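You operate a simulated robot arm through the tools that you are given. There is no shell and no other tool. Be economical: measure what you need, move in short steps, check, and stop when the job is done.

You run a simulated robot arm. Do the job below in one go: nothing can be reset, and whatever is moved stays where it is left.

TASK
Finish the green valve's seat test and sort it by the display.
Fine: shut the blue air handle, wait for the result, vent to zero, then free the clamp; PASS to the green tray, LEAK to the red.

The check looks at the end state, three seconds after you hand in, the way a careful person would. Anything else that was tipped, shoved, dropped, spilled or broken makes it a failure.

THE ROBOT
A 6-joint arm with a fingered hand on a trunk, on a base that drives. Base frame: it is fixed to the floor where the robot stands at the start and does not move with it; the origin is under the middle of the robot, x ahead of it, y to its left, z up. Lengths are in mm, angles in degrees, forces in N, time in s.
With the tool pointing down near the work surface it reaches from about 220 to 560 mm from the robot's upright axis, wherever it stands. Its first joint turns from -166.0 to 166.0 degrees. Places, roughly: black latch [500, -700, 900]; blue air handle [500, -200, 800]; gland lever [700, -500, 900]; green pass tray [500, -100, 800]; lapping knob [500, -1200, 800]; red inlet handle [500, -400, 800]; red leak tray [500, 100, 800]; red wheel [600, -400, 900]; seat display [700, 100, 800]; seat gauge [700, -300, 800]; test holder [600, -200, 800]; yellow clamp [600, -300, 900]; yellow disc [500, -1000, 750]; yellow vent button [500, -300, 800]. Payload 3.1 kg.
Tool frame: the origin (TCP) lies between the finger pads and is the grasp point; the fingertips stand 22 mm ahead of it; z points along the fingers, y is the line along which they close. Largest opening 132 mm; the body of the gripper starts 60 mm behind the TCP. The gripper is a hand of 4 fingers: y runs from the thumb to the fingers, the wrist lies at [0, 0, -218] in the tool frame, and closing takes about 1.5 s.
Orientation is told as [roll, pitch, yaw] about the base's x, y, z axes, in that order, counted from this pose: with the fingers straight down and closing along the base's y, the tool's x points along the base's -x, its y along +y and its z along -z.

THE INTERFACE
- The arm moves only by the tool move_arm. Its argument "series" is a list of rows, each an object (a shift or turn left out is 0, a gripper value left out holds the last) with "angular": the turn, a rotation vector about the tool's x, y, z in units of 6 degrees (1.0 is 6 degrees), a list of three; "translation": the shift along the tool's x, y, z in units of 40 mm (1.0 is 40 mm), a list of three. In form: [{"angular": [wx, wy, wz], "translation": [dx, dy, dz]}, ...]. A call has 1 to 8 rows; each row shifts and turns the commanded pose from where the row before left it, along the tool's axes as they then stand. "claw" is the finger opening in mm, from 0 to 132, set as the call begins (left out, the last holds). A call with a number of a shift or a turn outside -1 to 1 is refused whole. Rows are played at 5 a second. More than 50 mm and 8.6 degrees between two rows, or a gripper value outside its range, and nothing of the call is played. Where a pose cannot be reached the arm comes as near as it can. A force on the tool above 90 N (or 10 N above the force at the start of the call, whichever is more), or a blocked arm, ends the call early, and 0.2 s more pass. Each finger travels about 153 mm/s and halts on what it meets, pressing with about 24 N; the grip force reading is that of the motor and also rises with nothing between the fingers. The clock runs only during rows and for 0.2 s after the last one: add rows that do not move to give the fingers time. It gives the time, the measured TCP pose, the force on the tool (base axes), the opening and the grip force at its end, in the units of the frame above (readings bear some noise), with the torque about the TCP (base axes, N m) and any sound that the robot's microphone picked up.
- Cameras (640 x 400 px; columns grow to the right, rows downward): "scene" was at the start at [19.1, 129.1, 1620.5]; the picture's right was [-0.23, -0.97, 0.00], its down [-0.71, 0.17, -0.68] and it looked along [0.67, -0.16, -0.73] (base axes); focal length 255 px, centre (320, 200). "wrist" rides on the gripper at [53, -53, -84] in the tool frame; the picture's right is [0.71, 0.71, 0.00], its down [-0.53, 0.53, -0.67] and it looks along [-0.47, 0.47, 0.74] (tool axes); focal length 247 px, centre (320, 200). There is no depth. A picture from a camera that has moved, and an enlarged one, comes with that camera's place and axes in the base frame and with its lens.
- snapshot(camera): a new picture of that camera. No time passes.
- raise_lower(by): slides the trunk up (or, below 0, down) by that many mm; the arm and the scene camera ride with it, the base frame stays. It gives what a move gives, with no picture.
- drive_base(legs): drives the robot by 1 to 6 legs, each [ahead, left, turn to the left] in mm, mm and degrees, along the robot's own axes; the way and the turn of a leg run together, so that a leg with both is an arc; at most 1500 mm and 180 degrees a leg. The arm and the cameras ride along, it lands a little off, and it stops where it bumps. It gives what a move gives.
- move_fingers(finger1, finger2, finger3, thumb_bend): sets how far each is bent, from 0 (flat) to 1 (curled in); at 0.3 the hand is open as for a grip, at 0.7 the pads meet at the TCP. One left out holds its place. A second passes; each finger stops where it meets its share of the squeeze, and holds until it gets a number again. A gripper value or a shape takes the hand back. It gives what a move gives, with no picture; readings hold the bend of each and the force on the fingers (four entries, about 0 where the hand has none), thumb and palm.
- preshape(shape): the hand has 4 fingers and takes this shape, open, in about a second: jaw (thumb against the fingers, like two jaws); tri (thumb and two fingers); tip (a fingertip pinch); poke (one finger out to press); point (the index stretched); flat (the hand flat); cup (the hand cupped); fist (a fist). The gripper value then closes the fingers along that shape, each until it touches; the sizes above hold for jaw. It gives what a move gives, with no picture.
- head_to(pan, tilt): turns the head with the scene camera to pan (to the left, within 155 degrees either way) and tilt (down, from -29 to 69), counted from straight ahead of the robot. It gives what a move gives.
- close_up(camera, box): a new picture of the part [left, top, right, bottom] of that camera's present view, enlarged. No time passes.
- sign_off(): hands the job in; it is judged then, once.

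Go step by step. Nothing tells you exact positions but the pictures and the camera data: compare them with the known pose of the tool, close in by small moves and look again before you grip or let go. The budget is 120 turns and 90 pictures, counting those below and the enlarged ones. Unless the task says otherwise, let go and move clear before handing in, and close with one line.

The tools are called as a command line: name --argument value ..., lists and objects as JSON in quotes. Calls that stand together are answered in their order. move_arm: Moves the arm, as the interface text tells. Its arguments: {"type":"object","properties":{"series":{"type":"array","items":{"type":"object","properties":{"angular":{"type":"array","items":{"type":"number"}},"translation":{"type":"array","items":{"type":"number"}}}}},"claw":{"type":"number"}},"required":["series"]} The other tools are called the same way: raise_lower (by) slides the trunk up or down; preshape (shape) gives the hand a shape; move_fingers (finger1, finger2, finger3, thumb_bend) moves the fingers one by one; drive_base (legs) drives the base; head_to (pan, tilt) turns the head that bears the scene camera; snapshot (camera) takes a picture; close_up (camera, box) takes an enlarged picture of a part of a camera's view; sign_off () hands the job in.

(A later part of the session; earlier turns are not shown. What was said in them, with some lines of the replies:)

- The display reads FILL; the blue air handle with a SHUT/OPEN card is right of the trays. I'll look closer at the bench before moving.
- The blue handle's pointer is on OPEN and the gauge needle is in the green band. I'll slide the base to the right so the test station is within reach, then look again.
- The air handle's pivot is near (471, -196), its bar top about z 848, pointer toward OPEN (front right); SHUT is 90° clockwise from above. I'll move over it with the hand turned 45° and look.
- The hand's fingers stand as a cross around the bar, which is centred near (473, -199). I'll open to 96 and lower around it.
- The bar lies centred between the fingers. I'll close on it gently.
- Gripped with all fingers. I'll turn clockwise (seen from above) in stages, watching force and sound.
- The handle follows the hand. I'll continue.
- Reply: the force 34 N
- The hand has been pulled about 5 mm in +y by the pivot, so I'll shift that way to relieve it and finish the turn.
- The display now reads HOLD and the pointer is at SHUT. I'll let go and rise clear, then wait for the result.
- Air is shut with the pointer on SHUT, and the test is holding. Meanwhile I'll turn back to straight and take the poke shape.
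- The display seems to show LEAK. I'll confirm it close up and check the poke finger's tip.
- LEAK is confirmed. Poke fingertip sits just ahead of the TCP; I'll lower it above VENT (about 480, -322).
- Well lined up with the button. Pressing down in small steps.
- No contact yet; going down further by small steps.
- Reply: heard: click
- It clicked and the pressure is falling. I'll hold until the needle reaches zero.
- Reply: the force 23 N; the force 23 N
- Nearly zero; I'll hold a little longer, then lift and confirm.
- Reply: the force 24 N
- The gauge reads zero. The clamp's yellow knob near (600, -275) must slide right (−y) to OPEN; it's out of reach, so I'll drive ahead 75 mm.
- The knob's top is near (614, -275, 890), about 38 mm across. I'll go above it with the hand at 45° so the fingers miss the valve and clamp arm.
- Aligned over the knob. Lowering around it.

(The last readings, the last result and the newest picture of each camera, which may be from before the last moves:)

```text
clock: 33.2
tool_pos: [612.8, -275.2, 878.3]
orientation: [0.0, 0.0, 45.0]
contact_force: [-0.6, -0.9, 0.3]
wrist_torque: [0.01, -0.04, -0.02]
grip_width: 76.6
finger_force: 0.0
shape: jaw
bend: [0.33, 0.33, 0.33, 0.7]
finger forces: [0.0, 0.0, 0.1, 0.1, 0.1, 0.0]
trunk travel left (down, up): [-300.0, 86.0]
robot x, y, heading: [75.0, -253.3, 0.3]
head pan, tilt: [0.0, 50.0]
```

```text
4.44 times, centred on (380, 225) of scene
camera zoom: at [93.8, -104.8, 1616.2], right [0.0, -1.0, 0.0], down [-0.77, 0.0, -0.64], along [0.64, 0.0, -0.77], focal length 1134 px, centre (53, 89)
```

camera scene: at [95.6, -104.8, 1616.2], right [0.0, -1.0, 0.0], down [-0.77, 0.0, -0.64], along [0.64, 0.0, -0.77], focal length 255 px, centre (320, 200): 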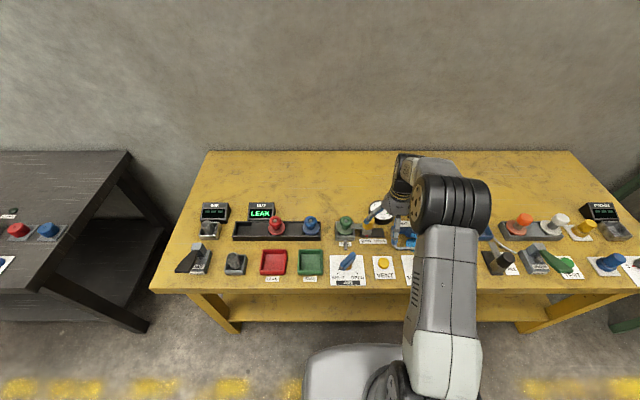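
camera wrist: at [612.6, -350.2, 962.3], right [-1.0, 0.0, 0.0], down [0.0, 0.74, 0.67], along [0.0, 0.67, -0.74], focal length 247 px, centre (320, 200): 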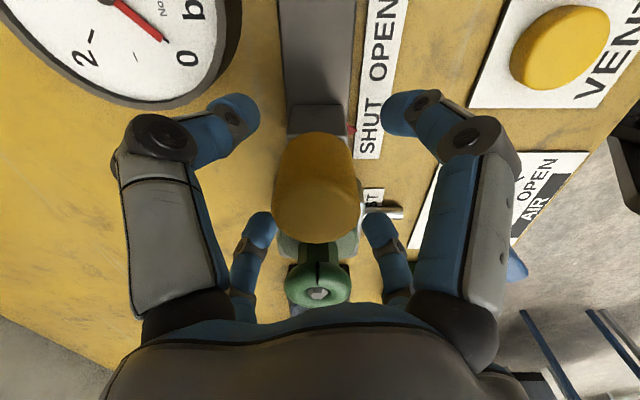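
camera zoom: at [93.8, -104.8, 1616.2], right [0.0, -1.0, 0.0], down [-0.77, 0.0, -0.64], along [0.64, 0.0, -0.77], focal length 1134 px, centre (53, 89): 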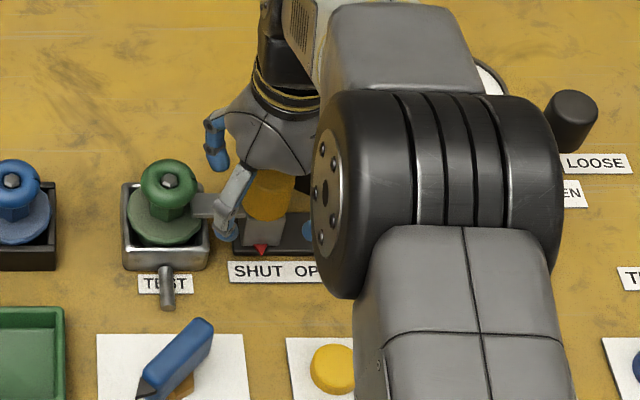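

Fingers straddle the knob. Closing, then sliding toward OPEN (−y) a little at a time.

move_arm --series '[{}, {}, {}, {}, {}]' --claw 20

move_arm --series '[{"translation": [0.1, -0.1, 0]}, {"translation": [0.1, -0.1, 0]}, {"translation": [0.1, -0.1, 0]}, {"translation": [0.1, -0.1, 0]}, {"translation": [0.1, -0.1, 0]}]'

snapshot --camera "wrist"

close_up --camera "scene" --box '[310, 180, 450, 270]'

```text
clock: 34.4
tool_pos: [614.1, -275.5, 879.0]
orientation: [0.0, 0.0, 44.9]
contact_force: [0.5, -1.5, -3.0]
wrist_torque: [-0.05, -0.05, -0.01]
grip_width: 32.1
finger_force: 23.7
shape: jaw
bend: [0.78, 0.77, 0.78, 0.7]
finger forces: [20.9, 20.9, 20.8, 0.0, 22.5, 0.1]
trunk travel left (down, up): [-300.0, 86.0]
robot x, y, heading: [75.7, -251.7, -0.2]
head pan, tilt: [0.0, 50.0]
```

```text
clock: 35.6
tool_pos: [612.3, -304.9, 879.0]
orientation: [0.0, 0.1, 45.0]
contact_force: [1.3, -0.4, -6.0]
wrist_torque: [-0.02, 0.01, 0.0]
grip_width: 31.9
finger_force: 24.0
shape: jaw
bend: [0.78, 0.77, 0.78, 0.7]
finger forces: [21.1, 21.3, 21.2, 0.0, 22.9, 0.1]
trunk travel left (down, up): [-300.0, 86.0]
robot x, y, heading: [77.3, -251.4, 0.1]
head pan, tilt: [0.0, 50.0]
```

```text
52 pictures are left
camera wrist: at [612.8, -379.4, 962.2], right [-1.0, 0.0, 0.0], down [0.0, 0.74, 0.67], along [0.0, 0.67, -0.74], focal length 247 px, centre (320, 200)
```

wrist: 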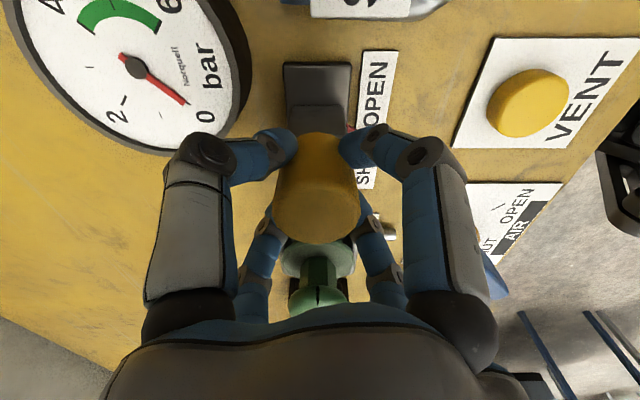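

```text
4.44 times, centred on (380, 225) of scene
camera zoom: at [94.7, -105.0, 1616.2], right [0.0, -1.0, 0.0], down [-0.77, 0.0, -0.64], along [0.64, 0.0, -0.77], focal length 1134 px, centre (53, 89)
```

zoom: 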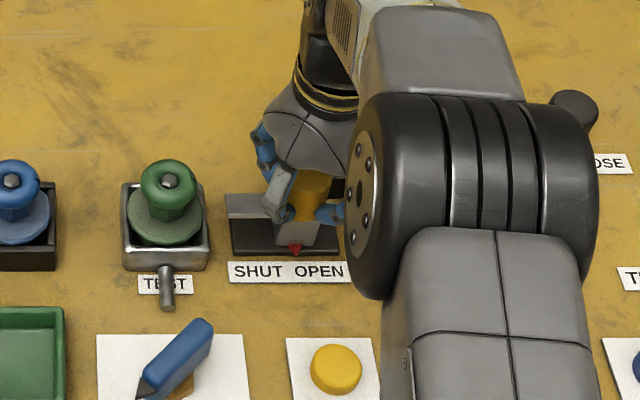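

It slides freely; pushing on to the end of the track.

move_arm --series '[{"translation": [0.08, -0.08, 0]}, {"translation": [0.08, -0.08, 0]}, {"translation": [0.08, -0.08, 0]}, {"translation": [0.06, -0.06, 0]}]'

close_up --camera "scene" --box '[310, 180, 450, 270]'

```text
clock: 36.6
tool_pos: [612.8, -320.9, 878.1]
orientation: [0.1, 0.1, 44.9]
contact_force: [1.5, 1.4, -8.1]
wrist_torque: [-0.02, -0.05, 0.0]
grip_width: 32.0
finger_force: 23.5
shape: jaw
bend: [0.78, 0.77, 0.78, 0.7]
finger forces: [20.9, 21.3, 21.5, 0.0, 22.9, 0.0]
trunk travel left (down, up): [-300.0, 86.0]
robot x, y, heading: [76.1, -253.9, 0.1]
head pan, tilt: [0.0, 50.0]
```

```text
4.44 times, centred on (380, 225) of scene
camera zoom: at [94.9, -104.5, 1616.2], right [0.0, -1.0, 0.0], down [-0.77, 0.0, -0.64], along [0.64, 0.0, -0.77], focal length 1134 px, centre (53, 89)
```

zoom: 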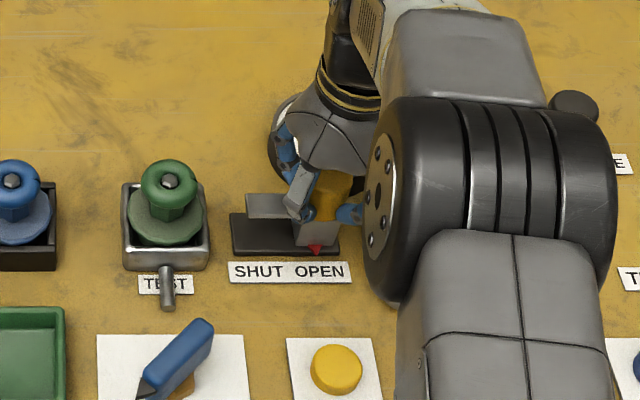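

The pointer is under OPEN and the arm is well clear of the valve. I'll nudge 3 mm to make sure, release and rise.

move_arm --series '[{"translation": [0.05, -0.05, 0]}, {}]'

move_arm --series '[{}, {}, {}, {}]' --claw 76

move_arm --series '[{"translation": [0, 0, -0.8]}, {"translation": [0, 0, -1]}, {"translation": [0, 0, -1]}]'

snapshot --camera "wrist"

close_up --camera "scene" --box '[230, 180, 430, 300]'

```text
clock: 37.2
tool_pos: [613.2, -320.8, 878.8]
orientation: [0.1, 0.1, 45.0]
contact_force: [1.6, 11.6, -8.1]
wrist_torque: [0.17, -0.05, -0.02]
grip_width: 31.6
finger_force: 23.6
shape: jaw
bend: [0.78, 0.77, 0.78, 0.7]
finger forces: [20.2, 23.6, 23.9, 0.0, 21.7, 0.0]
trunk travel left (down, up): [-300.0, 86.0]
robot x, y, heading: [75.7, -255.3, 0.1]
head pan, tilt: [0.0, 50.0]
```

```text
clock: 38.2
tool_pos: [612.5, -323.1, 878.9]
orientation: [0.0, 0.0, 45.0]
contact_force: [-0.2, -0.6, 0.2]
wrist_torque: [0.0, -0.01, -0.02]
grip_width: 75.3
finger_force: 0.1
shape: jaw
bend: [0.33, 0.33, 0.33, 0.7]
finger forces: [0.0, 0.0, 0.0, 0.0, 0.1, 0.0]
trunk travel left (down, up): [-300.0, 86.0]
robot x, y, heading: [73.4, -252.3, -0.1]
head pan, tilt: [0.0, 50.0]
```

```text
clock: 39.0
tool_pos: [610.9, -323.4, 991.4]
orientation: [0.0, -0.1, 45.0]
contact_force: [0.7, 0.3, 0.3]
wrist_torque: [0.01, -0.01, 0.0]
grip_width: 75.5
finger_force: 0.0
shape: jaw
bend: [0.33, 0.33, 0.33, 0.7]
finger forces: [0.1, 0.0, 0.1, 0.0, 0.1, 0.0]
trunk travel left (down, up): [-300.0, 86.0]
robot x, y, heading: [76.7, -251.8, 0.0]
head pan, tilt: [0.0, 50.0]
```

```text
49 pictures are left
camera wrist: at [610.8, -398.5, 1075.9], right [-1.0, 0.0, 0.0], down [0.0, 0.74, 0.67], along [0.0, 0.67, -0.74], focal length 247 px, centre (320, 200)
```

wrist: 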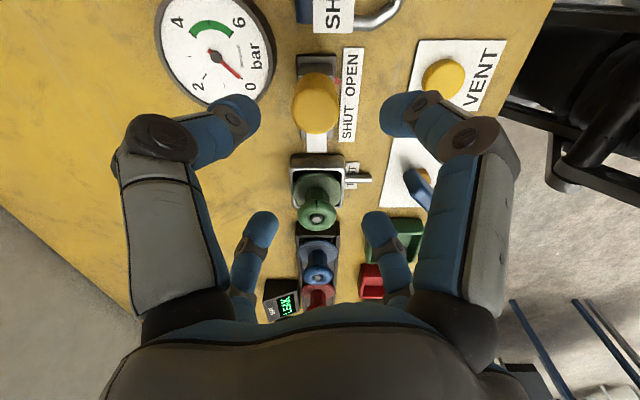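

```text
3.20 times, centred on (330, 240) of scene
camera zoom: at [92.9, -104.7, 1616.2], right [0.0, -1.0, 0.0], down [-0.77, 0.0, -0.64], along [0.64, 0.0, -0.77], focal length 817 px, centre (288, 72)
```

zoom: 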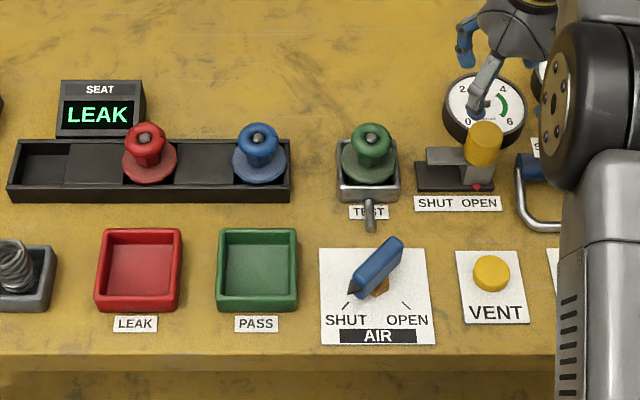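

The clamp is at its OPEN stop. The green valve's cap is near (616, -197, 880) on a neck above a flange; I'll go over it.

move_arm --series '[{"translation": [-0.77, 0.71, 0]}, {"translation": [-0.77, 0.71, 0]}, {"translation": [-0.77, 0.72, 0]}]'

snapshot --camera "wrist"

close_up --camera "scene" --box '[230, 180, 430, 300]'

```text
clock: 39.8
tool_pos: [614.6, -197.6, 991.1]
orientation: [-0.1, 0.1, 45.0]
contact_force: [0.0, -0.5, -0.2]
wrist_torque: [-0.01, 0.0, 0.03]
grip_width: 75.6
finger_force: 0.0
shape: jaw
bend: [0.33, 0.33, 0.33, 0.7]
finger forces: [0.0, 0.0, 0.1, 0.0, 0.1, 0.1]
trunk travel left (down, up): [-300.0, 86.0]
robot x, y, heading: [78.4, -250.0, -0.3]
head pan, tilt: [0.0, 50.0]
```

```text
47 pictures are left
camera wrist: at [615.8, -272.3, 1074.6], right [-1.0, 0.0, 0.0], down [0.0, 0.74, 0.67], along [0.0, 0.67, -0.74], focal length 247 px, centre (320, 200)
```

wrist: 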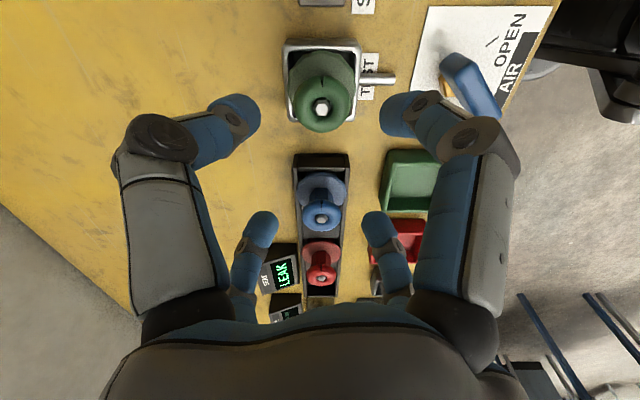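

```text
3.20 times, centred on (330, 240) of scene
camera zoom: at [93.6, -103.4, 1616.1], right [0.0, -1.0, 0.0], down [-0.77, 0.0, -0.64], along [0.64, 0.0, -0.77], focal length 817 px, centre (288, 72)
```

zoom: 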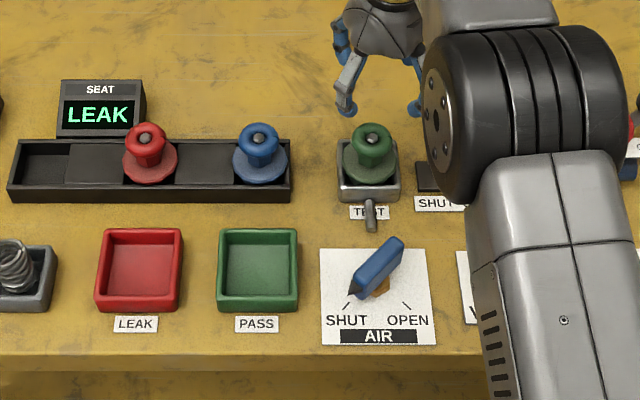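

Well aligned over the cap. Lowering around the valve to grip beneath the cap.

move_arm --series '[{"translation": [-0.05, 0.05, 0.65]}, {"translation": [0, 0, 0.65]}, {"translation": [0, 0, 0.65]}, {"translation": [0, 0, 0.65]}, {"translation": [0, 0, 0.6]}]'

snapshot --camera "wrist"

close_up --camera "scene" --box '[300, 180, 420, 260]'

```text
clock: 41.0
tool_pos: [617.8, -194.3, 863.6]
orientation: [-0.1, 0.0, 45.0]
contact_force: [-0.1, -0.7, 0.7]
wrist_torque: [0.01, 0.02, -0.03]
grip_width: 75.5
finger_force: 0.1
shape: jaw
bend: [0.33, 0.33, 0.33, 0.7]
finger forces: [0.1, 0.0, 0.1, 0.0, 0.0, 0.1]
trunk travel left (down, up): [-300.0, 86.0]
robot x, y, heading: [75.9, -250.7, 0.1]
head pan, tilt: [0.0, 50.0]
```

```text
45 pictures are left
camera wrist: at [616.3, -268.7, 947.3], right [-1.0, 0.0, 0.0], down [0.0, 0.74, 0.67], along [0.0, 0.67, -0.74], focal length 247 px, centre (320, 200)
```

wrist: 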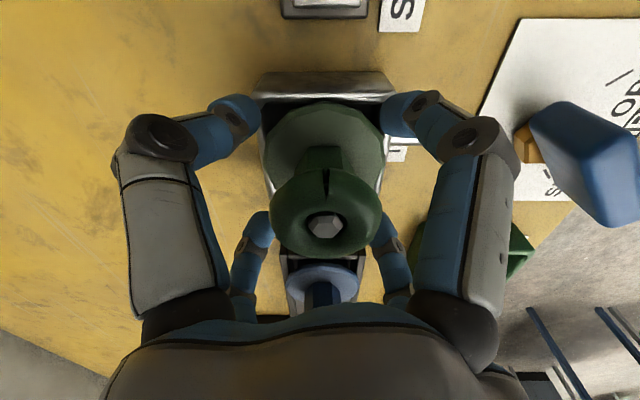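

```text
5.00 times, centred on (360, 220) of scene
camera zoom: at [93.9, -104.7, 1616.2], right [0.0, -1.0, 0.0], down [-0.77, 0.0, -0.64], along [0.64, 0.0, -0.77], focal length 1276 px, centre (120, 100)
```

zoom: 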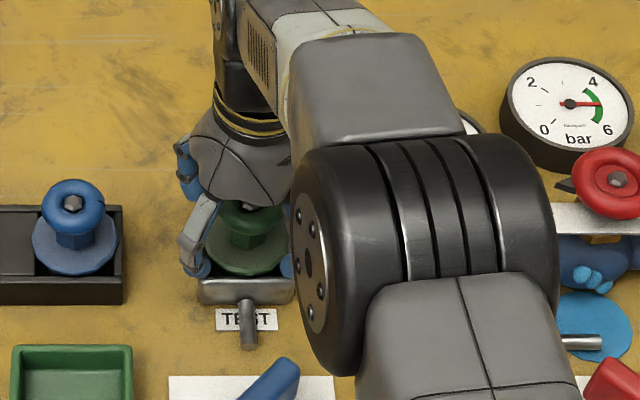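

Centred on the valve with the tips below the cap. Closing the grip.

move_arm --series '[{"translation": [0, 0, 0.08]}, {}, {}, {}, {}, {}, {}]' --claw 8

snapshot --camera "wrist"

```text
clock: 42.6
tool_pos: [616.0, -194.2, 862.6]
orientation: [-0.2, -0.2, 45.0]
contact_force: [6.6, 0.7, 26.7]
wrist_torque: [-0.09, -0.1, 0.05]
grip_width: 45.1
finger_force: 23.5
shape: jaw
bend: [0.41, 0.44, 0.79, 0.7]
finger forces: [23.1, 22.9, 22.3, 0.0, 23.6, 0.0]
trunk travel left (down, up): [-300.0, 86.0]
robot x, y, heading: [74.5, -253.3, 0.1]
head pan, tilt: [0.0, 50.0]
```

```text
43 pictures are left
camera wrist: at [615.7, -269.0, 946.7], right [-1.0, 0.0, -0.01], down [0.0, 0.74, 0.67], along [0.0, 0.67, -0.74], focal length 247 px, centre (320, 200)
```

wrist: 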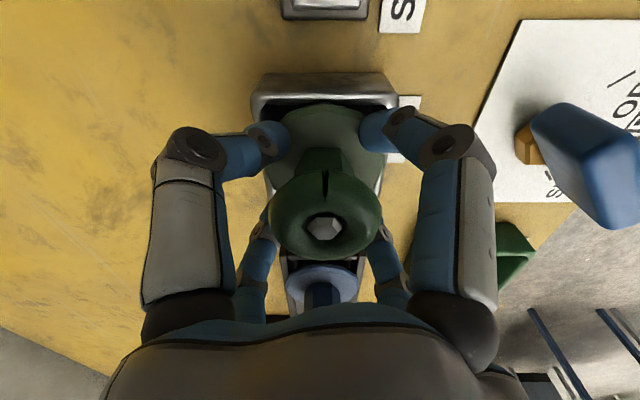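

The fingertips seem to press on the flange (27 N upward). I'll open, rise a bit and grip again higher.

move_arm --series '[{}, {}, {}, {}, {"translation": [0, 0, -0.25]}, {}]' --claw 76

move_arm --series '[{}, {}, {}, {}, {}, {}, {}]' --claw 8

snapshot --camera "wrist"

close_up --camera "scene" --box '[300, 180, 420, 260]'

```text
clock: 44.0
tool_pos: [616.4, -194.2, 869.2]
orientation: [0.0, -0.1, 45.0]
contact_force: [-0.3, 0.6, -1.5]
wrist_torque: [0.01, -0.03, -0.01]
grip_width: 75.3
finger_force: 0.0
shape: jaw
bend: [0.33, 0.33, 0.33, 0.7]
finger forces: [0.1, 0.0, 0.0, 0.0, 0.0, 0.1]
trunk travel left (down, up): [-300.0, 86.0]
robot x, y, heading: [73.3, -252.2, -0.0]
head pan, tilt: [0.0, 50.0]
```

```text
clock: 45.6
tool_pos: [617.0, -194.6, 869.4]
orientation: [0.0, -0.1, 45.1]
contact_force: [0.6, 0.1, -0.1]
wrist_torque: [0.04, 0.01, 0.0]
grip_width: 26.4
finger_force: 24.0
shape: jaw
bend: [0.78, 0.75, 0.75, 0.68]
finger forces: [21.3, 19.0, 20.3, 0.0, 23.7, 0.0]
trunk travel left (down, up): [-300.0, 86.0]
robot x, y, heading: [75.2, -252.2, -0.1]
head pan, tilt: [0.0, 50.0]
```

```text
42 pictures are left
camera wrist: at [616.8, -269.1, 953.7], right [-1.0, 0.0, 0.0], down [0.0, 0.74, 0.67], along [0.0, 0.67, -0.74], focal length 247 px, centre (320, 200)
```

wrist: 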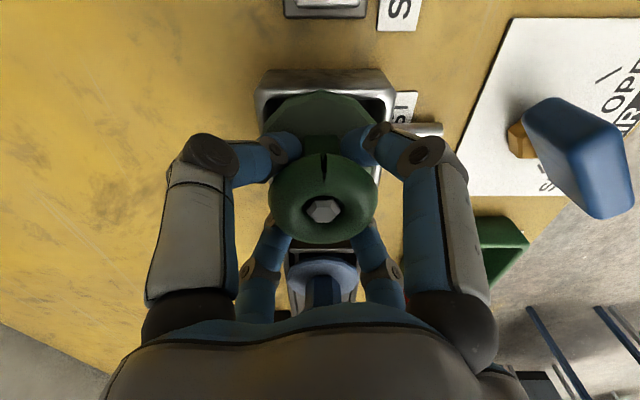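

```text
5.00 times, centred on (360, 220) of scene
camera zoom: at [94.1, -104.7, 1616.2], right [0.0, -1.0, 0.0], down [-0.77, 0.0, -0.64], along [0.64, 0.0, -0.77], focal length 1276 px, centre (120, 100)
```

zoom: 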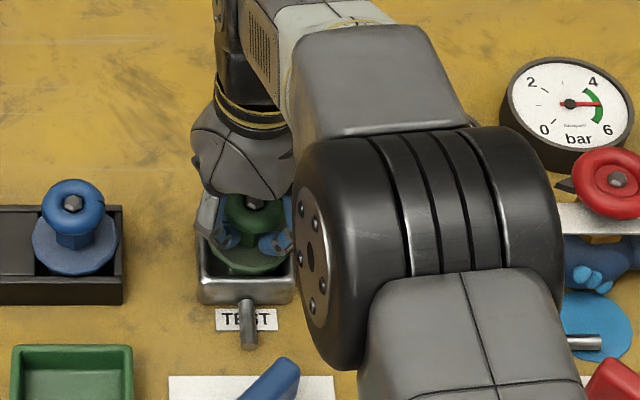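

A clean grip on the neck. Lifting slowly.

move_arm --series '[{"translation": [0, 0, -0.3]}, {"translation": [0, 0, -0.3]}, {"translation": [0, 0, -0.5]}, {"translation": [0, 0, -0.7]}, {"translation": [0, 0, -0.8]}, {"translation": [0, 0, -0.6]}]'

snapshot --camera "wrist"

close_up --camera "scene" --box '[230, 160, 430, 300]'

```text
clock: 47.0
tool_pos: [618.4, -194.0, 997.7]
orientation: [0.0, 0.1, 45.0]
contact_force: [0.7, -0.1, -4.4]
wrist_torque: [0.02, -0.02, 0.01]
grip_width: 26.1
finger_force: 23.5
shape: jaw
bend: [0.78, 0.75, 0.75, 0.68]
finger forces: [21.3, 19.1, 20.3, 0.0, 23.8, 0.0]
trunk travel left (down, up): [-300.0, 86.0]
robot x, y, heading: [74.1, -251.8, 0.1]
head pan, tilt: [0.0, 50.0]
```

```text
40 pictures are left
camera wrist: at [617.3, -269.8, 1082.3], right [-1.0, 0.0, 0.0], down [0.0, 0.74, 0.67], along [0.0, 0.67, -0.74], focal length 247 px, centre (320, 200)
```

wrist: 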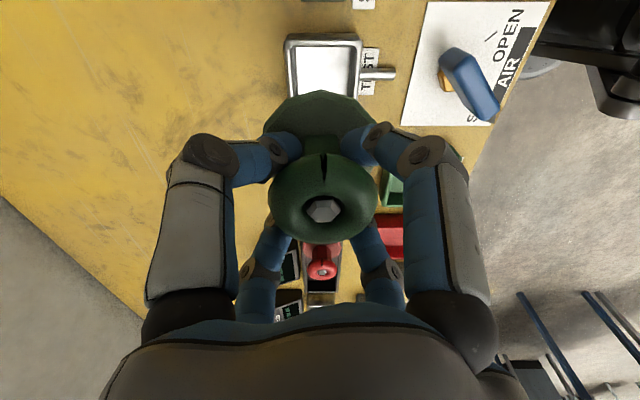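

```text
2.86 times, centred on (330, 230) of scene
camera zoom: at [93.8, -104.7, 1616.2], right [0.0, -1.0, 0.0], down [-0.77, 0.0, -0.64], along [0.64, 0.0, -0.77], focal length 729 px, centre (291, 114)
```

zoom: 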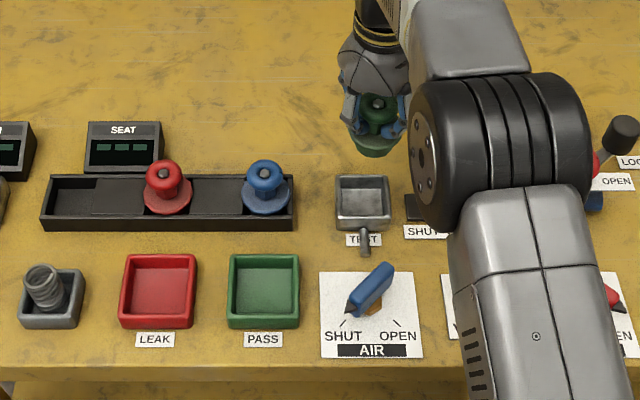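

The valve is out and upright. The red LEAK tray's centre is near (489, 53); I'll carry it above there.

move_arm --series '[{"translation": [-0.298, 0.944, 0]}, {"translation": [-0.298, 0.944, 0]}, {"translation": [-0.298, 0.944, 0]}, {"translation": [-0.298, 0.944, 0]}, {"translation": [-0.298, 0.944, 0]}, {"translation": [-0.298, 0.944, 0]}, {"translation": [-0.298, 0.944, 0]}]'

snapshot --camera "wrist"

close_up --camera "scene" --box '[210, 190, 350, 290]'

```text
clock: 48.6
tool_pos: [488.9, 52.5, 994.9]
orientation: [-0.2, 0.1, 44.9]
contact_force: [0.0, 0.6, -4.2]
wrist_torque: [0.03, 0.0, 0.0]
grip_width: 26.4
finger_force: 24.3
shape: jaw
bend: [0.78, 0.75, 0.75, 0.68]
finger forces: [21.4, 19.1, 20.2, 0.0, 24.3, 0.0]
trunk travel left (down, up): [-300.0, 86.0]
robot x, y, heading: [72.2, -250.7, 0.1]
head pan, tilt: [0.0, 50.0]
```

```text
38 pictures are left
camera wrist: at [488.4, -22.8, 1080.3], right [-1.0, 0.0, 0.0], down [0.0, 0.74, 0.67], along [0.0, 0.67, -0.74], focal length 247 px, centre (320, 200)
```

wrist: 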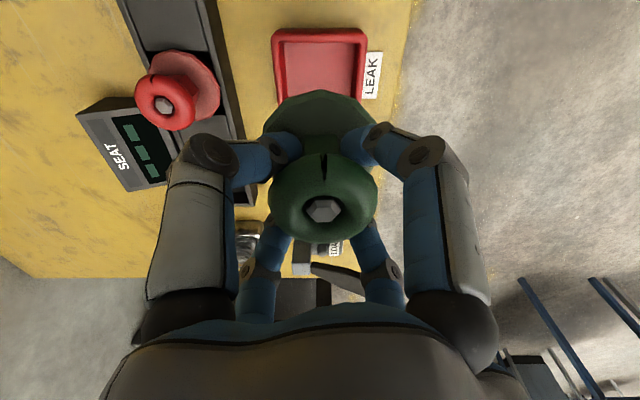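

```text
4.00 times, centred on (280, 240) of scene
camera zoom: at [93.4, -103.1, 1616.1], right [0.0, -1.0, 0.0], down [-0.77, 0.0, -0.64], along [0.64, 0.0, -0.77], focal length 1021 px, centre (480, 40)
```

zoom: 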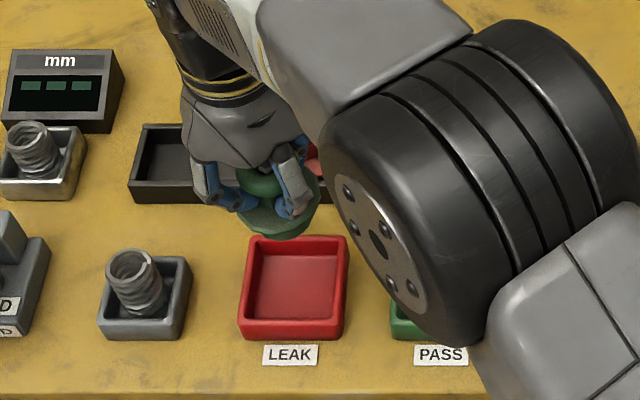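

Tray centre computed at about (489, 54). Lowering partway and checking.

move_arm --series '[{"translation": [-0.03, 0.03, 0.8]}, {"translation": [0, 0, 0.8]}, {"translation": [0, 0, 0.5]}, {"translation": [0, 0, 0.3]}]'

snapshot --camera "wrist"

close_up --camera "scene" --box '[230, 210, 330, 285]'

```text
clock: 49.6
tool_pos: [489.0, 52.7, 900.2]
orientation: [-0.1, -0.1, 45.0]
contact_force: [-0.4, -0.9, -3.5]
wrist_torque: [0.02, -0.03, 0.0]
grip_width: 26.3
finger_force: 24.7
shape: jaw
bend: [0.78, 0.75, 0.75, 0.68]
finger forces: [21.3, 19.0, 20.4, 0.0, 24.5, 0.0]
trunk travel left (down, up): [-300.0, 86.0]
robot x, y, heading: [71.5, -252.4, 0.2]
head pan, tilt: [0.0, 50.0]
```

```text
36 pictures are left
camera wrist: at [489.2, -21.6, 985.1], right [-1.0, 0.0, 0.0], down [0.0, 0.74, 0.67], along [0.0, 0.67, -0.74], focal length 247 px, centre (320, 200)
```

wrist: 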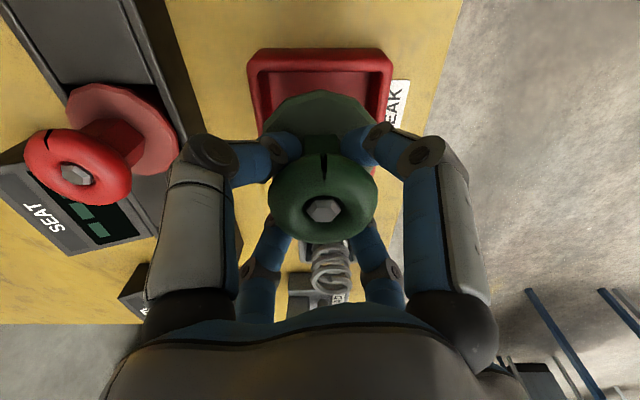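

```text
5.33 times, centred on (280, 248) of scene
camera zoom: at [94.1, -104.2, 1616.2], right [0.0, -1.0, 0.0], down [-0.77, 0.0, -0.64], along [0.64, 0.0, -0.77], focal length 1361 px, centre (533, -53)
```

zoom: 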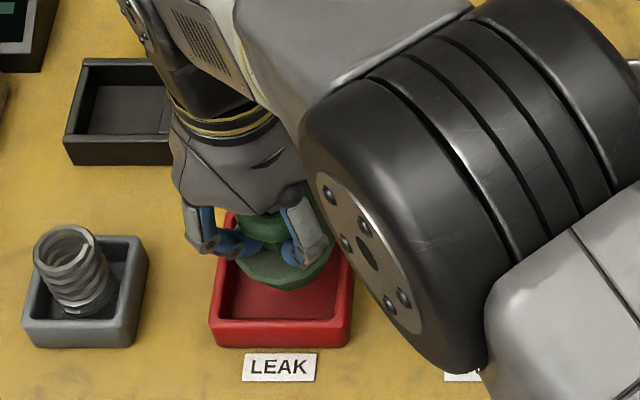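

Centred within a couple of mm. Lowering gently toward the tray floor.

move_arm --series '[{"translation": [0.01, -0.02, 0.15]}, {"translation": [0, 0, 0.15]}, {"translation": [0, 0, 0.15]}, {}]'

snapshot --camera "wrist"

close_up --camera "scene" --box '[230, 210, 330, 285]'

```text
clock: 50.6
tool_pos: [489.5, 52.5, 884.0]
orientation: [0.0, 0.0, 45.0]
contact_force: [-0.7, 1.0, -4.7]
wrist_torque: [0.04, -0.03, -0.01]
grip_width: 26.5
finger_force: 24.2
shape: jaw
bend: [0.78, 0.75, 0.75, 0.68]
finger forces: [21.5, 19.1, 20.3, 0.0, 24.6, 0.0]
trunk travel left (down, up): [-300.0, 86.0]
robot x, y, heading: [77.1, -254.1, -0.1]
head pan, tilt: [0.0, 50.0]
```

```text
34 pictures are left
camera wrist: at [489.1, -22.6, 967.3], right [-1.0, 0.0, 0.0], down [0.0, 0.74, 0.67], along [0.0, 0.67, -0.74], focal length 247 px, centre (320, 200)
```

wrist: 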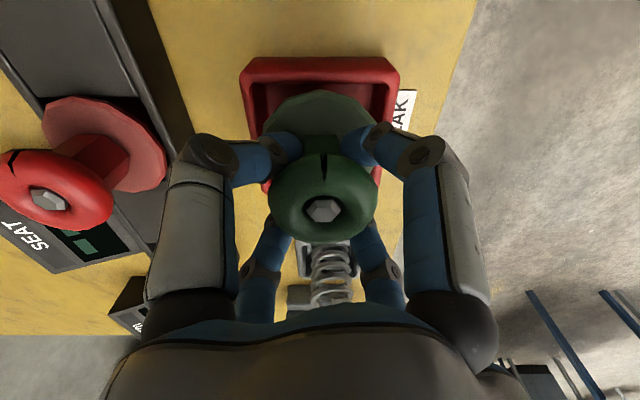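

```text
5.33 times, centred on (280, 248) of scene
camera zoom: at [93.8, -104.4, 1616.2], right [0.0, -1.0, 0.0], down [-0.77, 0.0, -0.64], along [0.64, 0.0, -0.77], focal length 1361 px, centre (533, -53)
```

zoom: 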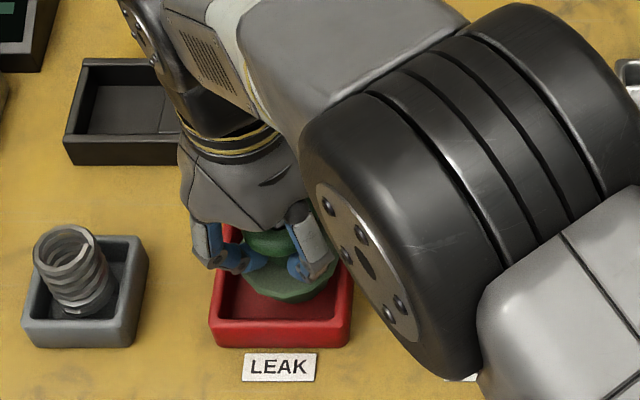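

Still free and well inside the tray outline; continuing down in small steps.

move_arm --series '[{"translation": [0, 0, 0.1]}, {"translation": [0, 0, 0.1]}, {"translation": [0, 0, 0.1]}, {}]'

snapshot --camera "wrist"

close_up --camera "scene" --box '[230, 210, 330, 285]'

```text
clock: 51.6
tool_pos: [491.2, 53.4, 871.6]
orientation: [-0.1, -0.1, 45.0]
contact_force: [0.0, 0.6, -3.6]
wrist_torque: [0.03, 0.01, -0.04]
grip_width: 26.6
finger_force: 23.7
shape: jaw
bend: [0.78, 0.75, 0.75, 0.68]
finger forces: [21.4, 19.0, 20.2, 0.0, 24.4, 0.0]
trunk travel left (down, up): [-300.0, 86.0]
robot x, y, heading: [75.9, -252.7, 0.1]
head pan, tilt: [0.0, 50.0]
```

```text
32 pictures are left
camera wrist: at [489.2, -22.4, 955.1], right [-1.0, 0.0, 0.0], down [0.0, 0.74, 0.67], along [0.0, 0.67, -0.74], focal length 247 px, centre (320, 200)
```

wrist: 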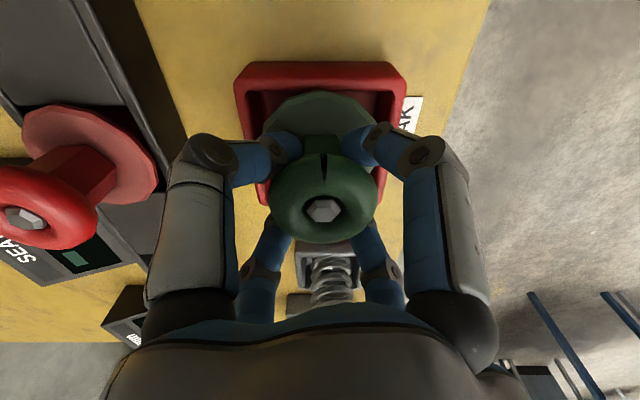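

```text
5.33 times, centred on (280, 248) of scene
camera zoom: at [93.9, -104.4, 1616.2], right [0.0, -1.0, 0.0], down [-0.77, 0.0, -0.64], along [0.64, 0.0, -0.77], focal length 1361 px, centre (533, -53)
```

zoom: 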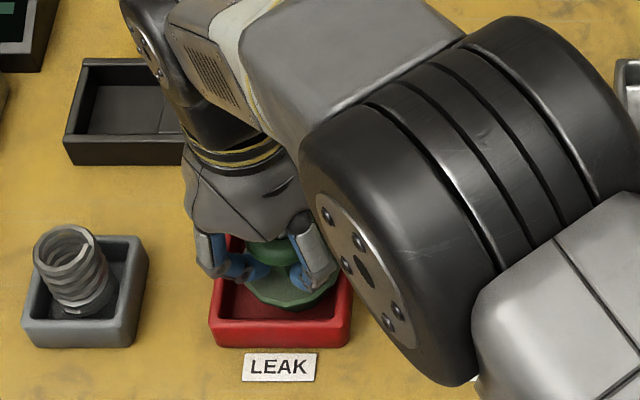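

Still free of contact; keep going in smaller steps.

move_arm --series '[{"translation": [0, 0, 0.08]}, {"translation": [0, 0, 0.08]}, {}]'

move_arm --series '[{"translation": [0, 0, 0.06]}, {"translation": [0, 0, 0.06]}, {}]'

close_up --camera "scene" --box '[230, 210, 330, 285]'

```text
clock: 52.4
tool_pos: [490.5, 52.8, 867.4]
orientation: [-0.1, -0.5, 45.0]
contact_force: [4.6, -0.7, 20.0]
wrist_torque: [-0.09, 0.01, 0.01]
grip_width: 26.9
finger_force: 24.3
shape: jaw
bend: [0.78, 0.76, 0.75, 0.67]
finger forces: [24.5, 22.5, 23.0, 0.0, 29.5, 0.1]
trunk travel left (down, up): [-300.0, 86.0]
robot x, y, heading: [76.3, -252.6, -0.4]
head pan, tilt: [0.0, 50.0]
```

```text
clock: 53.2
tool_pos: [490.6, 52.3, 866.2]
orientation: [-0.1, -0.8, 44.9]
contact_force: [6.4, 1.6, 47.2]
wrist_torque: [-0.19, -0.02, 0.06]
grip_width: 28.9
finger_force: 23.7
shape: jaw
bend: [0.79, 0.77, 0.76, 0.66]
finger forces: [27.8, 26.7, 27.0, 0.1, 31.4, 0.1]
trunk travel left (down, up): [-300.0, 86.0]
robot x, y, heading: [73.4, -253.7, 0.1]
head pan, tilt: [0.0, 50.0]
```

```text
5.33 times, centred on (280, 248) of scene
camera zoom: at [89.3, -108.3, 1616.8], right [0.0, -1.0, 0.0], down [-0.76, 0.0, -0.64], along [0.64, 0.0, -0.76], focal length 1361 px, centre (533, -53)
```

zoom: 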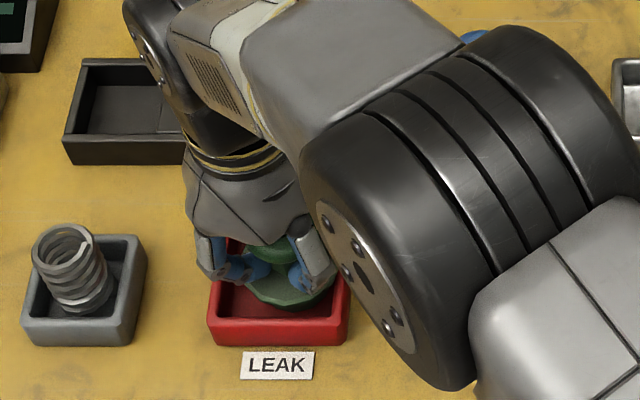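

Contact at TCP z≈868. I'll relieve the push and check that the flange is inside the tray on its floor.

move_arm --series '[{"translation": [0, 0, -0.12]}, {}]'

close_up --camera "wrist" --box '[200, 40, 440, 240]'

close_up --camera "scene" --box '[255, 235, 305, 285]'

```text
clock: 53.8
tool_pos: [489.1, 53.0, 867.6]
orientation: [-0.1, -0.2, 45.0]
contact_force: [8.2, 2.2, 25.5]
wrist_torque: [-0.05, -0.06, 0.06]
grip_width: 28.6
finger_force: 24.1
shape: jaw
bend: [0.79, 0.77, 0.76, 0.66]
finger forces: [25.9, 26.0, 25.9, 0.0, 31.3, 0.1]
trunk travel left (down, up): [-300.0, 86.0]
robot x, y, heading: [77.1, -252.1, 0.1]
head pan, tilt: [0.0, 50.0]
```

```text
2.00 times, centred on (320, 140) of wrist
camera zoom: at [488.9, -23.1, 950.6], right [-1.0, 0.0, 0.0], down [0.0, 0.74, 0.67], along [0.0, 0.67, -0.74], focal length 494 px, centre (320, 320)
```

zoom: 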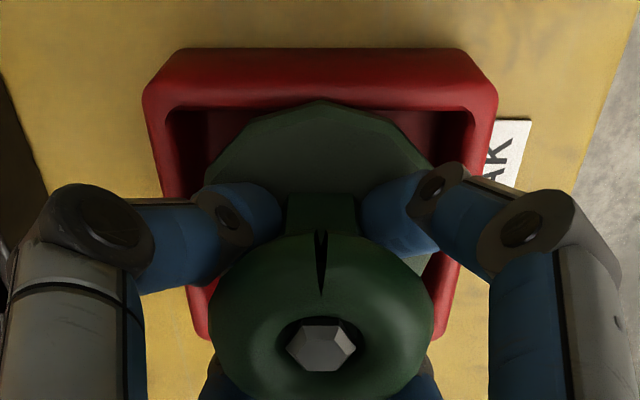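

```text
8.00 times, centred on (280, 260) of scene
camera zoom: at [92.3, -106.1, 1616.3], right [0.0, -1.0, 0.0], down [-0.77, 0.0, -0.64], along [0.64, 0.0, -0.77], focal length 2042 px, centre (640, -280)
```

zoom: 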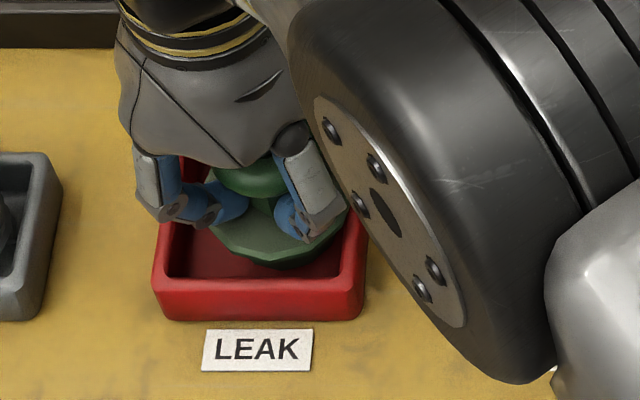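

The flange sits about 4 mm too near the tray's right wall. I'll lift a little, shift +y 4 mm, and set down again.

move_arm --series '[{"translation": [0, 0, -0.2]}, {"translation": [0, 0, -0.2]}, {"translation": [-0.07, 0.07, 0]}, {}]'

move_arm --series '[{"translation": [0, 0, 0.13]}, {"translation": [0, 0, 0.1]}, {"translation": [0, 0, 0.06]}, {}]'

close_up --camera "wrist" --box '[200, 40, 440, 240]'

close_up --camera "scene" --box '[255, 235, 305, 285]'

```text
clock: 54.8
tool_pos: [488.8, 56.7, 880.8]
orientation: [0.0, 0.1, 44.9]
contact_force: [0.6, 0.4, -4.7]
wrist_torque: [0.04, 0.03, -0.01]
grip_width: 28.2
finger_force: 24.0
shape: jaw
bend: [0.79, 0.76, 0.76, 0.67]
finger forces: [23.2, 20.7, 21.8, 0.1, 25.0, 0.0]
trunk travel left (down, up): [-300.0, 86.0]
robot x, y, heading: [76.8, -252.8, -0.3]
head pan, tilt: [0.0, 50.0]
```

```text
clock: 55.8
tool_pos: [491.2, 55.5, 869.3]
orientation: [0.0, 0.1, 45.0]
contact_force: [-0.1, 1.1, -4.0]
wrist_torque: [0.02, 0.02, 0.03]
grip_width: 28.2
finger_force: 24.2
shape: jaw
bend: [0.79, 0.76, 0.76, 0.67]
finger forces: [23.2, 20.6, 21.8, 0.0, 25.0, 0.0]
trunk travel left (down, up): [-300.0, 86.0]
robot x, y, heading: [70.9, -253.7, 0.2]
head pan, tilt: [0.0, 50.0]
```

```text
2.00 times, centred on (320, 140) of wrist
camera zoom: at [489.4, -18.6, 953.3], right [-1.0, 0.0, 0.0], down [0.0, 0.74, 0.67], along [0.0, 0.67, -0.74], focal length 494 px, centre (320, 320)
```

zoom: 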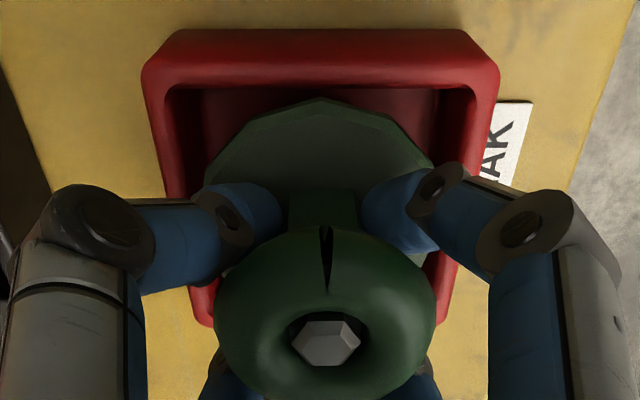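

```text
8.00 times, centred on (280, 260) of scene
camera zoom: at [93.9, -104.4, 1616.2], right [0.0, -1.0, 0.0], down [-0.77, 0.0, -0.64], along [0.64, 0.0, -0.77], focal length 2042 px, centre (640, -280)
```

zoom: 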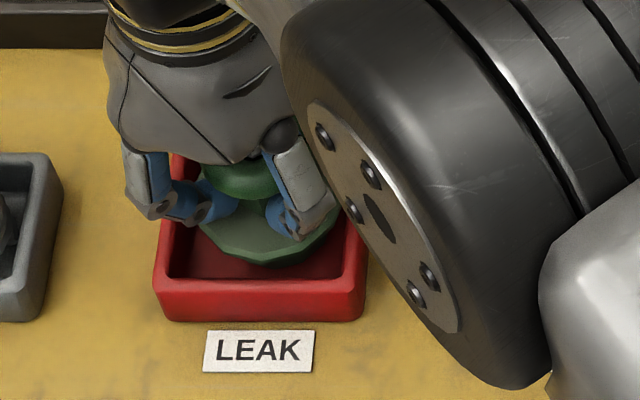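

Now visibly centred with clearance at the near wall. Lowering to the floor.

move_arm --series '[{"translation": [0, 0, 0.06]}, {"translation": [0, 0, 0.04]}, {}]'

close_up --camera "wrist" --box '[200, 40, 440, 240]'

```text
clock: 56.6
tool_pos: [489.2, 55.6, 867.3]
orientation: [0.0, -0.1, 45.0]
contact_force: [3.4, -0.5, 13.1]
wrist_torque: [-0.02, 0.05, 0.01]
grip_width: 28.2
finger_force: 24.6
shape: jaw
bend: [0.79, 0.76, 0.76, 0.66]
finger forces: [23.5, 21.5, 22.5, 0.0, 27.3, 0.0]
trunk travel left (down, up): [-300.0, 86.0]
robot x, y, heading: [76.8, -252.6, -0.5]
head pan, tilt: [0.0, 50.0]
```

```text
2.00 times, centred on (320, 140) of wrist
camera zoom: at [489.3, -19.1, 951.4], right [-1.0, 0.0, 0.0], down [0.0, 0.74, 0.67], along [0.0, 0.67, -0.74], focal length 494 px, centre (320, 320)
```

zoom: 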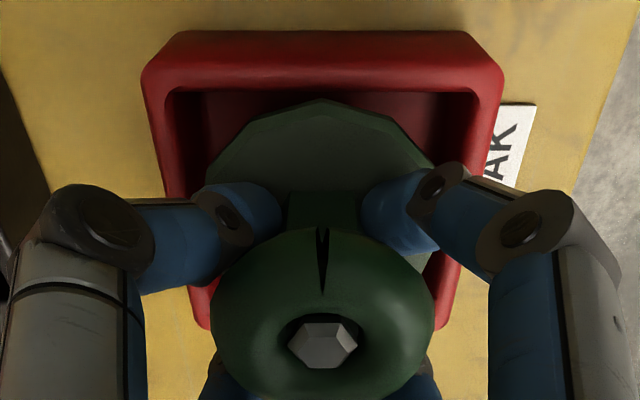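

It touches at the same height, now clear of all walls, so it stands on the tray floor. Opening and rising.

move_arm --series '[{"translation": [0, 0, -0.04]}, {}]'

move_arm --series '[{}, {}, {}, {}, {}]' --claw 76

close_up --camera "wrist" --box '[200, 40, 440, 240]'

```text
clock: 57.2
tool_pos: [490.5, 56.9, 868.3]
orientation: [0.0, 0.1, 45.1]
contact_force: [3.0, 1.5, 8.6]
wrist_torque: [0.07, 0.05, 0.0]
grip_width: 28.2
finger_force: 23.8
shape: jaw
bend: [0.79, 0.76, 0.76, 0.66]
finger forces: [23.1, 21.6, 22.7, 0.0, 27.0, 0.0]
trunk travel left (down, up): [-300.0, 86.0]
robot x, y, heading: [78.0, -248.3, -0.0]
head pan, tilt: [0.0, 50.0]
```

```text
clock: 58.4
tool_pos: [489.9, 57.3, 867.0]
orientation: [0.0, 0.0, 45.0]
contact_force: [-0.5, -0.2, 0.4]
wrist_torque: [-0.03, 0.04, 0.02]
grip_width: 75.7
finger_force: 0.0
shape: jaw
bend: [0.33, 0.33, 0.33, 0.7]
finger forces: [0.0, 0.0, 0.0, 0.1, 0.1, 0.0]
trunk travel left (down, up): [-300.0, 86.0]
robot x, y, heading: [76.0, -251.3, -0.1]
head pan, tilt: [0.0, 50.0]
```

```text
2.00 times, centred on (320, 140) of wrist
camera zoom: at [489.2, -19.0, 951.7], right [-1.0, 0.0, 0.0], down [0.0, 0.74, 0.67], along [0.0, 0.67, -0.74], focal length 494 px, centre (320, 320)
```

zoom: 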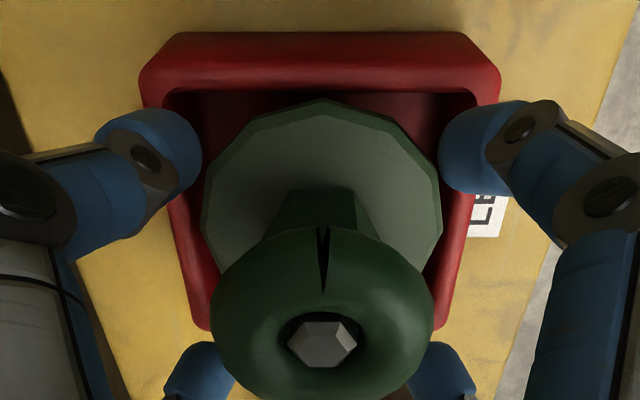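

The valve stands free and upright in the red tray. Rising straight up and moving clear to check everything.

move_arm --series '[{"translation": [0, 0, -0.6]}, {"translation": [0, 0, -0.9]}, {"translation": [0, 0, -1]}, {"translation": [0, 0, -1]}, {"translation": [0, 0, -1]}, {"translation": [0, 0, -1]}]'

drive_base --legs '[[-200, 0, 0]]'

snapshot --camera "scene"

close_up --camera "scene" --box '[220, 150, 460, 270]'

```text
clock: 59.8
tool_pos: [489.5, 55.7, 1087.6]
orientation: [0.1, 0.1, 45.0]
contact_force: [-0.4, -0.6, 0.3]
wrist_torque: [-0.05, 0.01, 0.0]
grip_width: 75.7
finger_force: 0.1
shape: jaw
bend: [0.33, 0.33, 0.33, 0.7]
finger forces: [0.0, 0.0, 0.0, 0.1, 0.1, 0.0]
trunk travel left (down, up): [-300.0, 86.0]
robot x, y, heading: [74.6, -249.9, -0.2]
head pan, tilt: [0.0, 50.0]
```

```text
clock: 61.4
tool_pos: [290.3, 56.0, 1086.8]
orientation: [0.0, 0.0, 44.9]
contact_force: [0.4, -0.3, 0.2]
wrist_torque: [0.0, -0.06, 0.02]
grip_width: 75.5
finger_force: 0.0
shape: jaw
bend: [0.33, 0.33, 0.33, 0.7]
finger forces: [0.1, 0.1, 0.0, 0.0, 0.1, 0.1]
trunk travel left (down, up): [-300.0, 86.0]
robot x, y, heading: [-122.6, -248.8, -0.2]
head pan, tilt: [0.0, 50.0]
```

```text
23 pictures are left
camera scene: at [-106.3, -104.5, 1616.2], right [0.0, -1.0, 0.0], down [-0.77, 0.0, -0.64], along [0.64, 0.0, -0.77], focal length 255 px, centre (320, 200)
```

scene: 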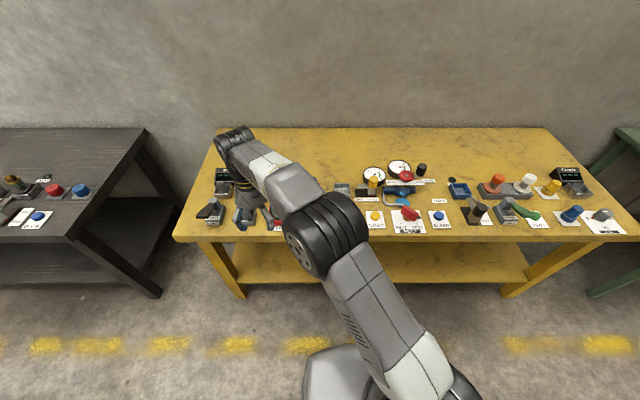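

```text
2.67 times, centred on (340, 210) of scene
camera zoom: at [-106.3, -104.5, 1616.2], right [0.0, -1.0, 0.0], down [-0.77, 0.0, -0.64], along [0.64, 0.0, -0.77], focal length 681 px, centre (267, 173)
```

zoom: 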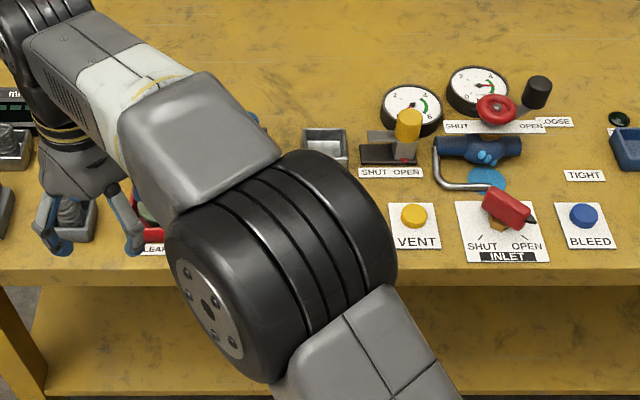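

The right side looks as it should; the arm hides the trays. I'll swing the hand to the right to see them.

move_arm --series '[{"translation": [0.7, -0.7, -0.3]}, {"translation": [0.7, -0.7, -0.3]}, {"translation": [0.7, -0.7, -0.3]}, {"translation": [0.7, -0.7, 0]}, {"translation": [0.7, -0.7, 0]}, {"translation": [0.7, -0.7, 0]}, {"translation": [0.7, -0.7, 0]}, {"translation": [0.7, -0.7, 0]}]'

close_up --camera "scene" --box '[190, 150, 390, 270]'

```text
clock: 63.2
tool_pos: [289.6, -261.8, 1122.4]
orientation: [0.0, 0.0, 45.0]
contact_force: [0.3, -0.4, 0.3]
wrist_torque: [-0.01, 0.03, -0.02]
grip_width: 75.4
finger_force: 0.1
shape: jaw
bend: [0.33, 0.33, 0.33, 0.7]
finger forces: [0.1, 0.0, 0.1, 0.1, 0.1, 0.0]
trunk travel left (down, up): [-300.0, 86.0]
robot x, y, heading: [-121.6, -251.5, -0.3]
head pan, tilt: [0.0, 50.0]
```

```text
3.20 times, centred on (290, 210) of scene
camera zoom: at [-105.0, -105.7, 1616.3], right [0.0, -1.0, 0.0], down [-0.77, 0.0, -0.64], along [0.64, 0.0, -0.77], focal length 817 px, centre (416, 168)
```

zoom: 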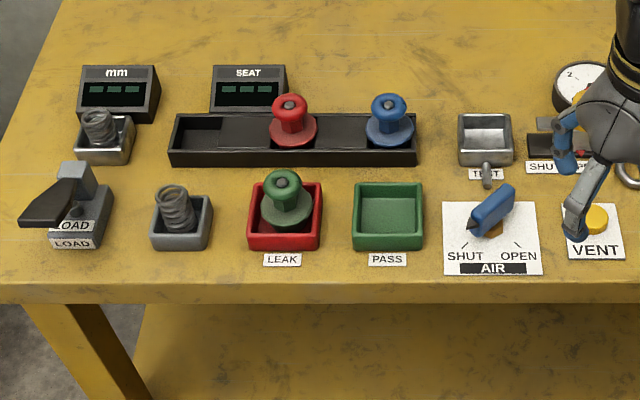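

The green valve stands upright in the red LEAK tray, the air is shut, the pressure is vented, the clamp is open, and nothing else has moved. Handing in.

sign_off

```text
The job is handed in.
```

The seat test came up LEAK, so I put the green valve in the red leak tray. Before moving it I shut the blue air handle, vented the pressure to zero and slid the yellow clamp to OPEN.
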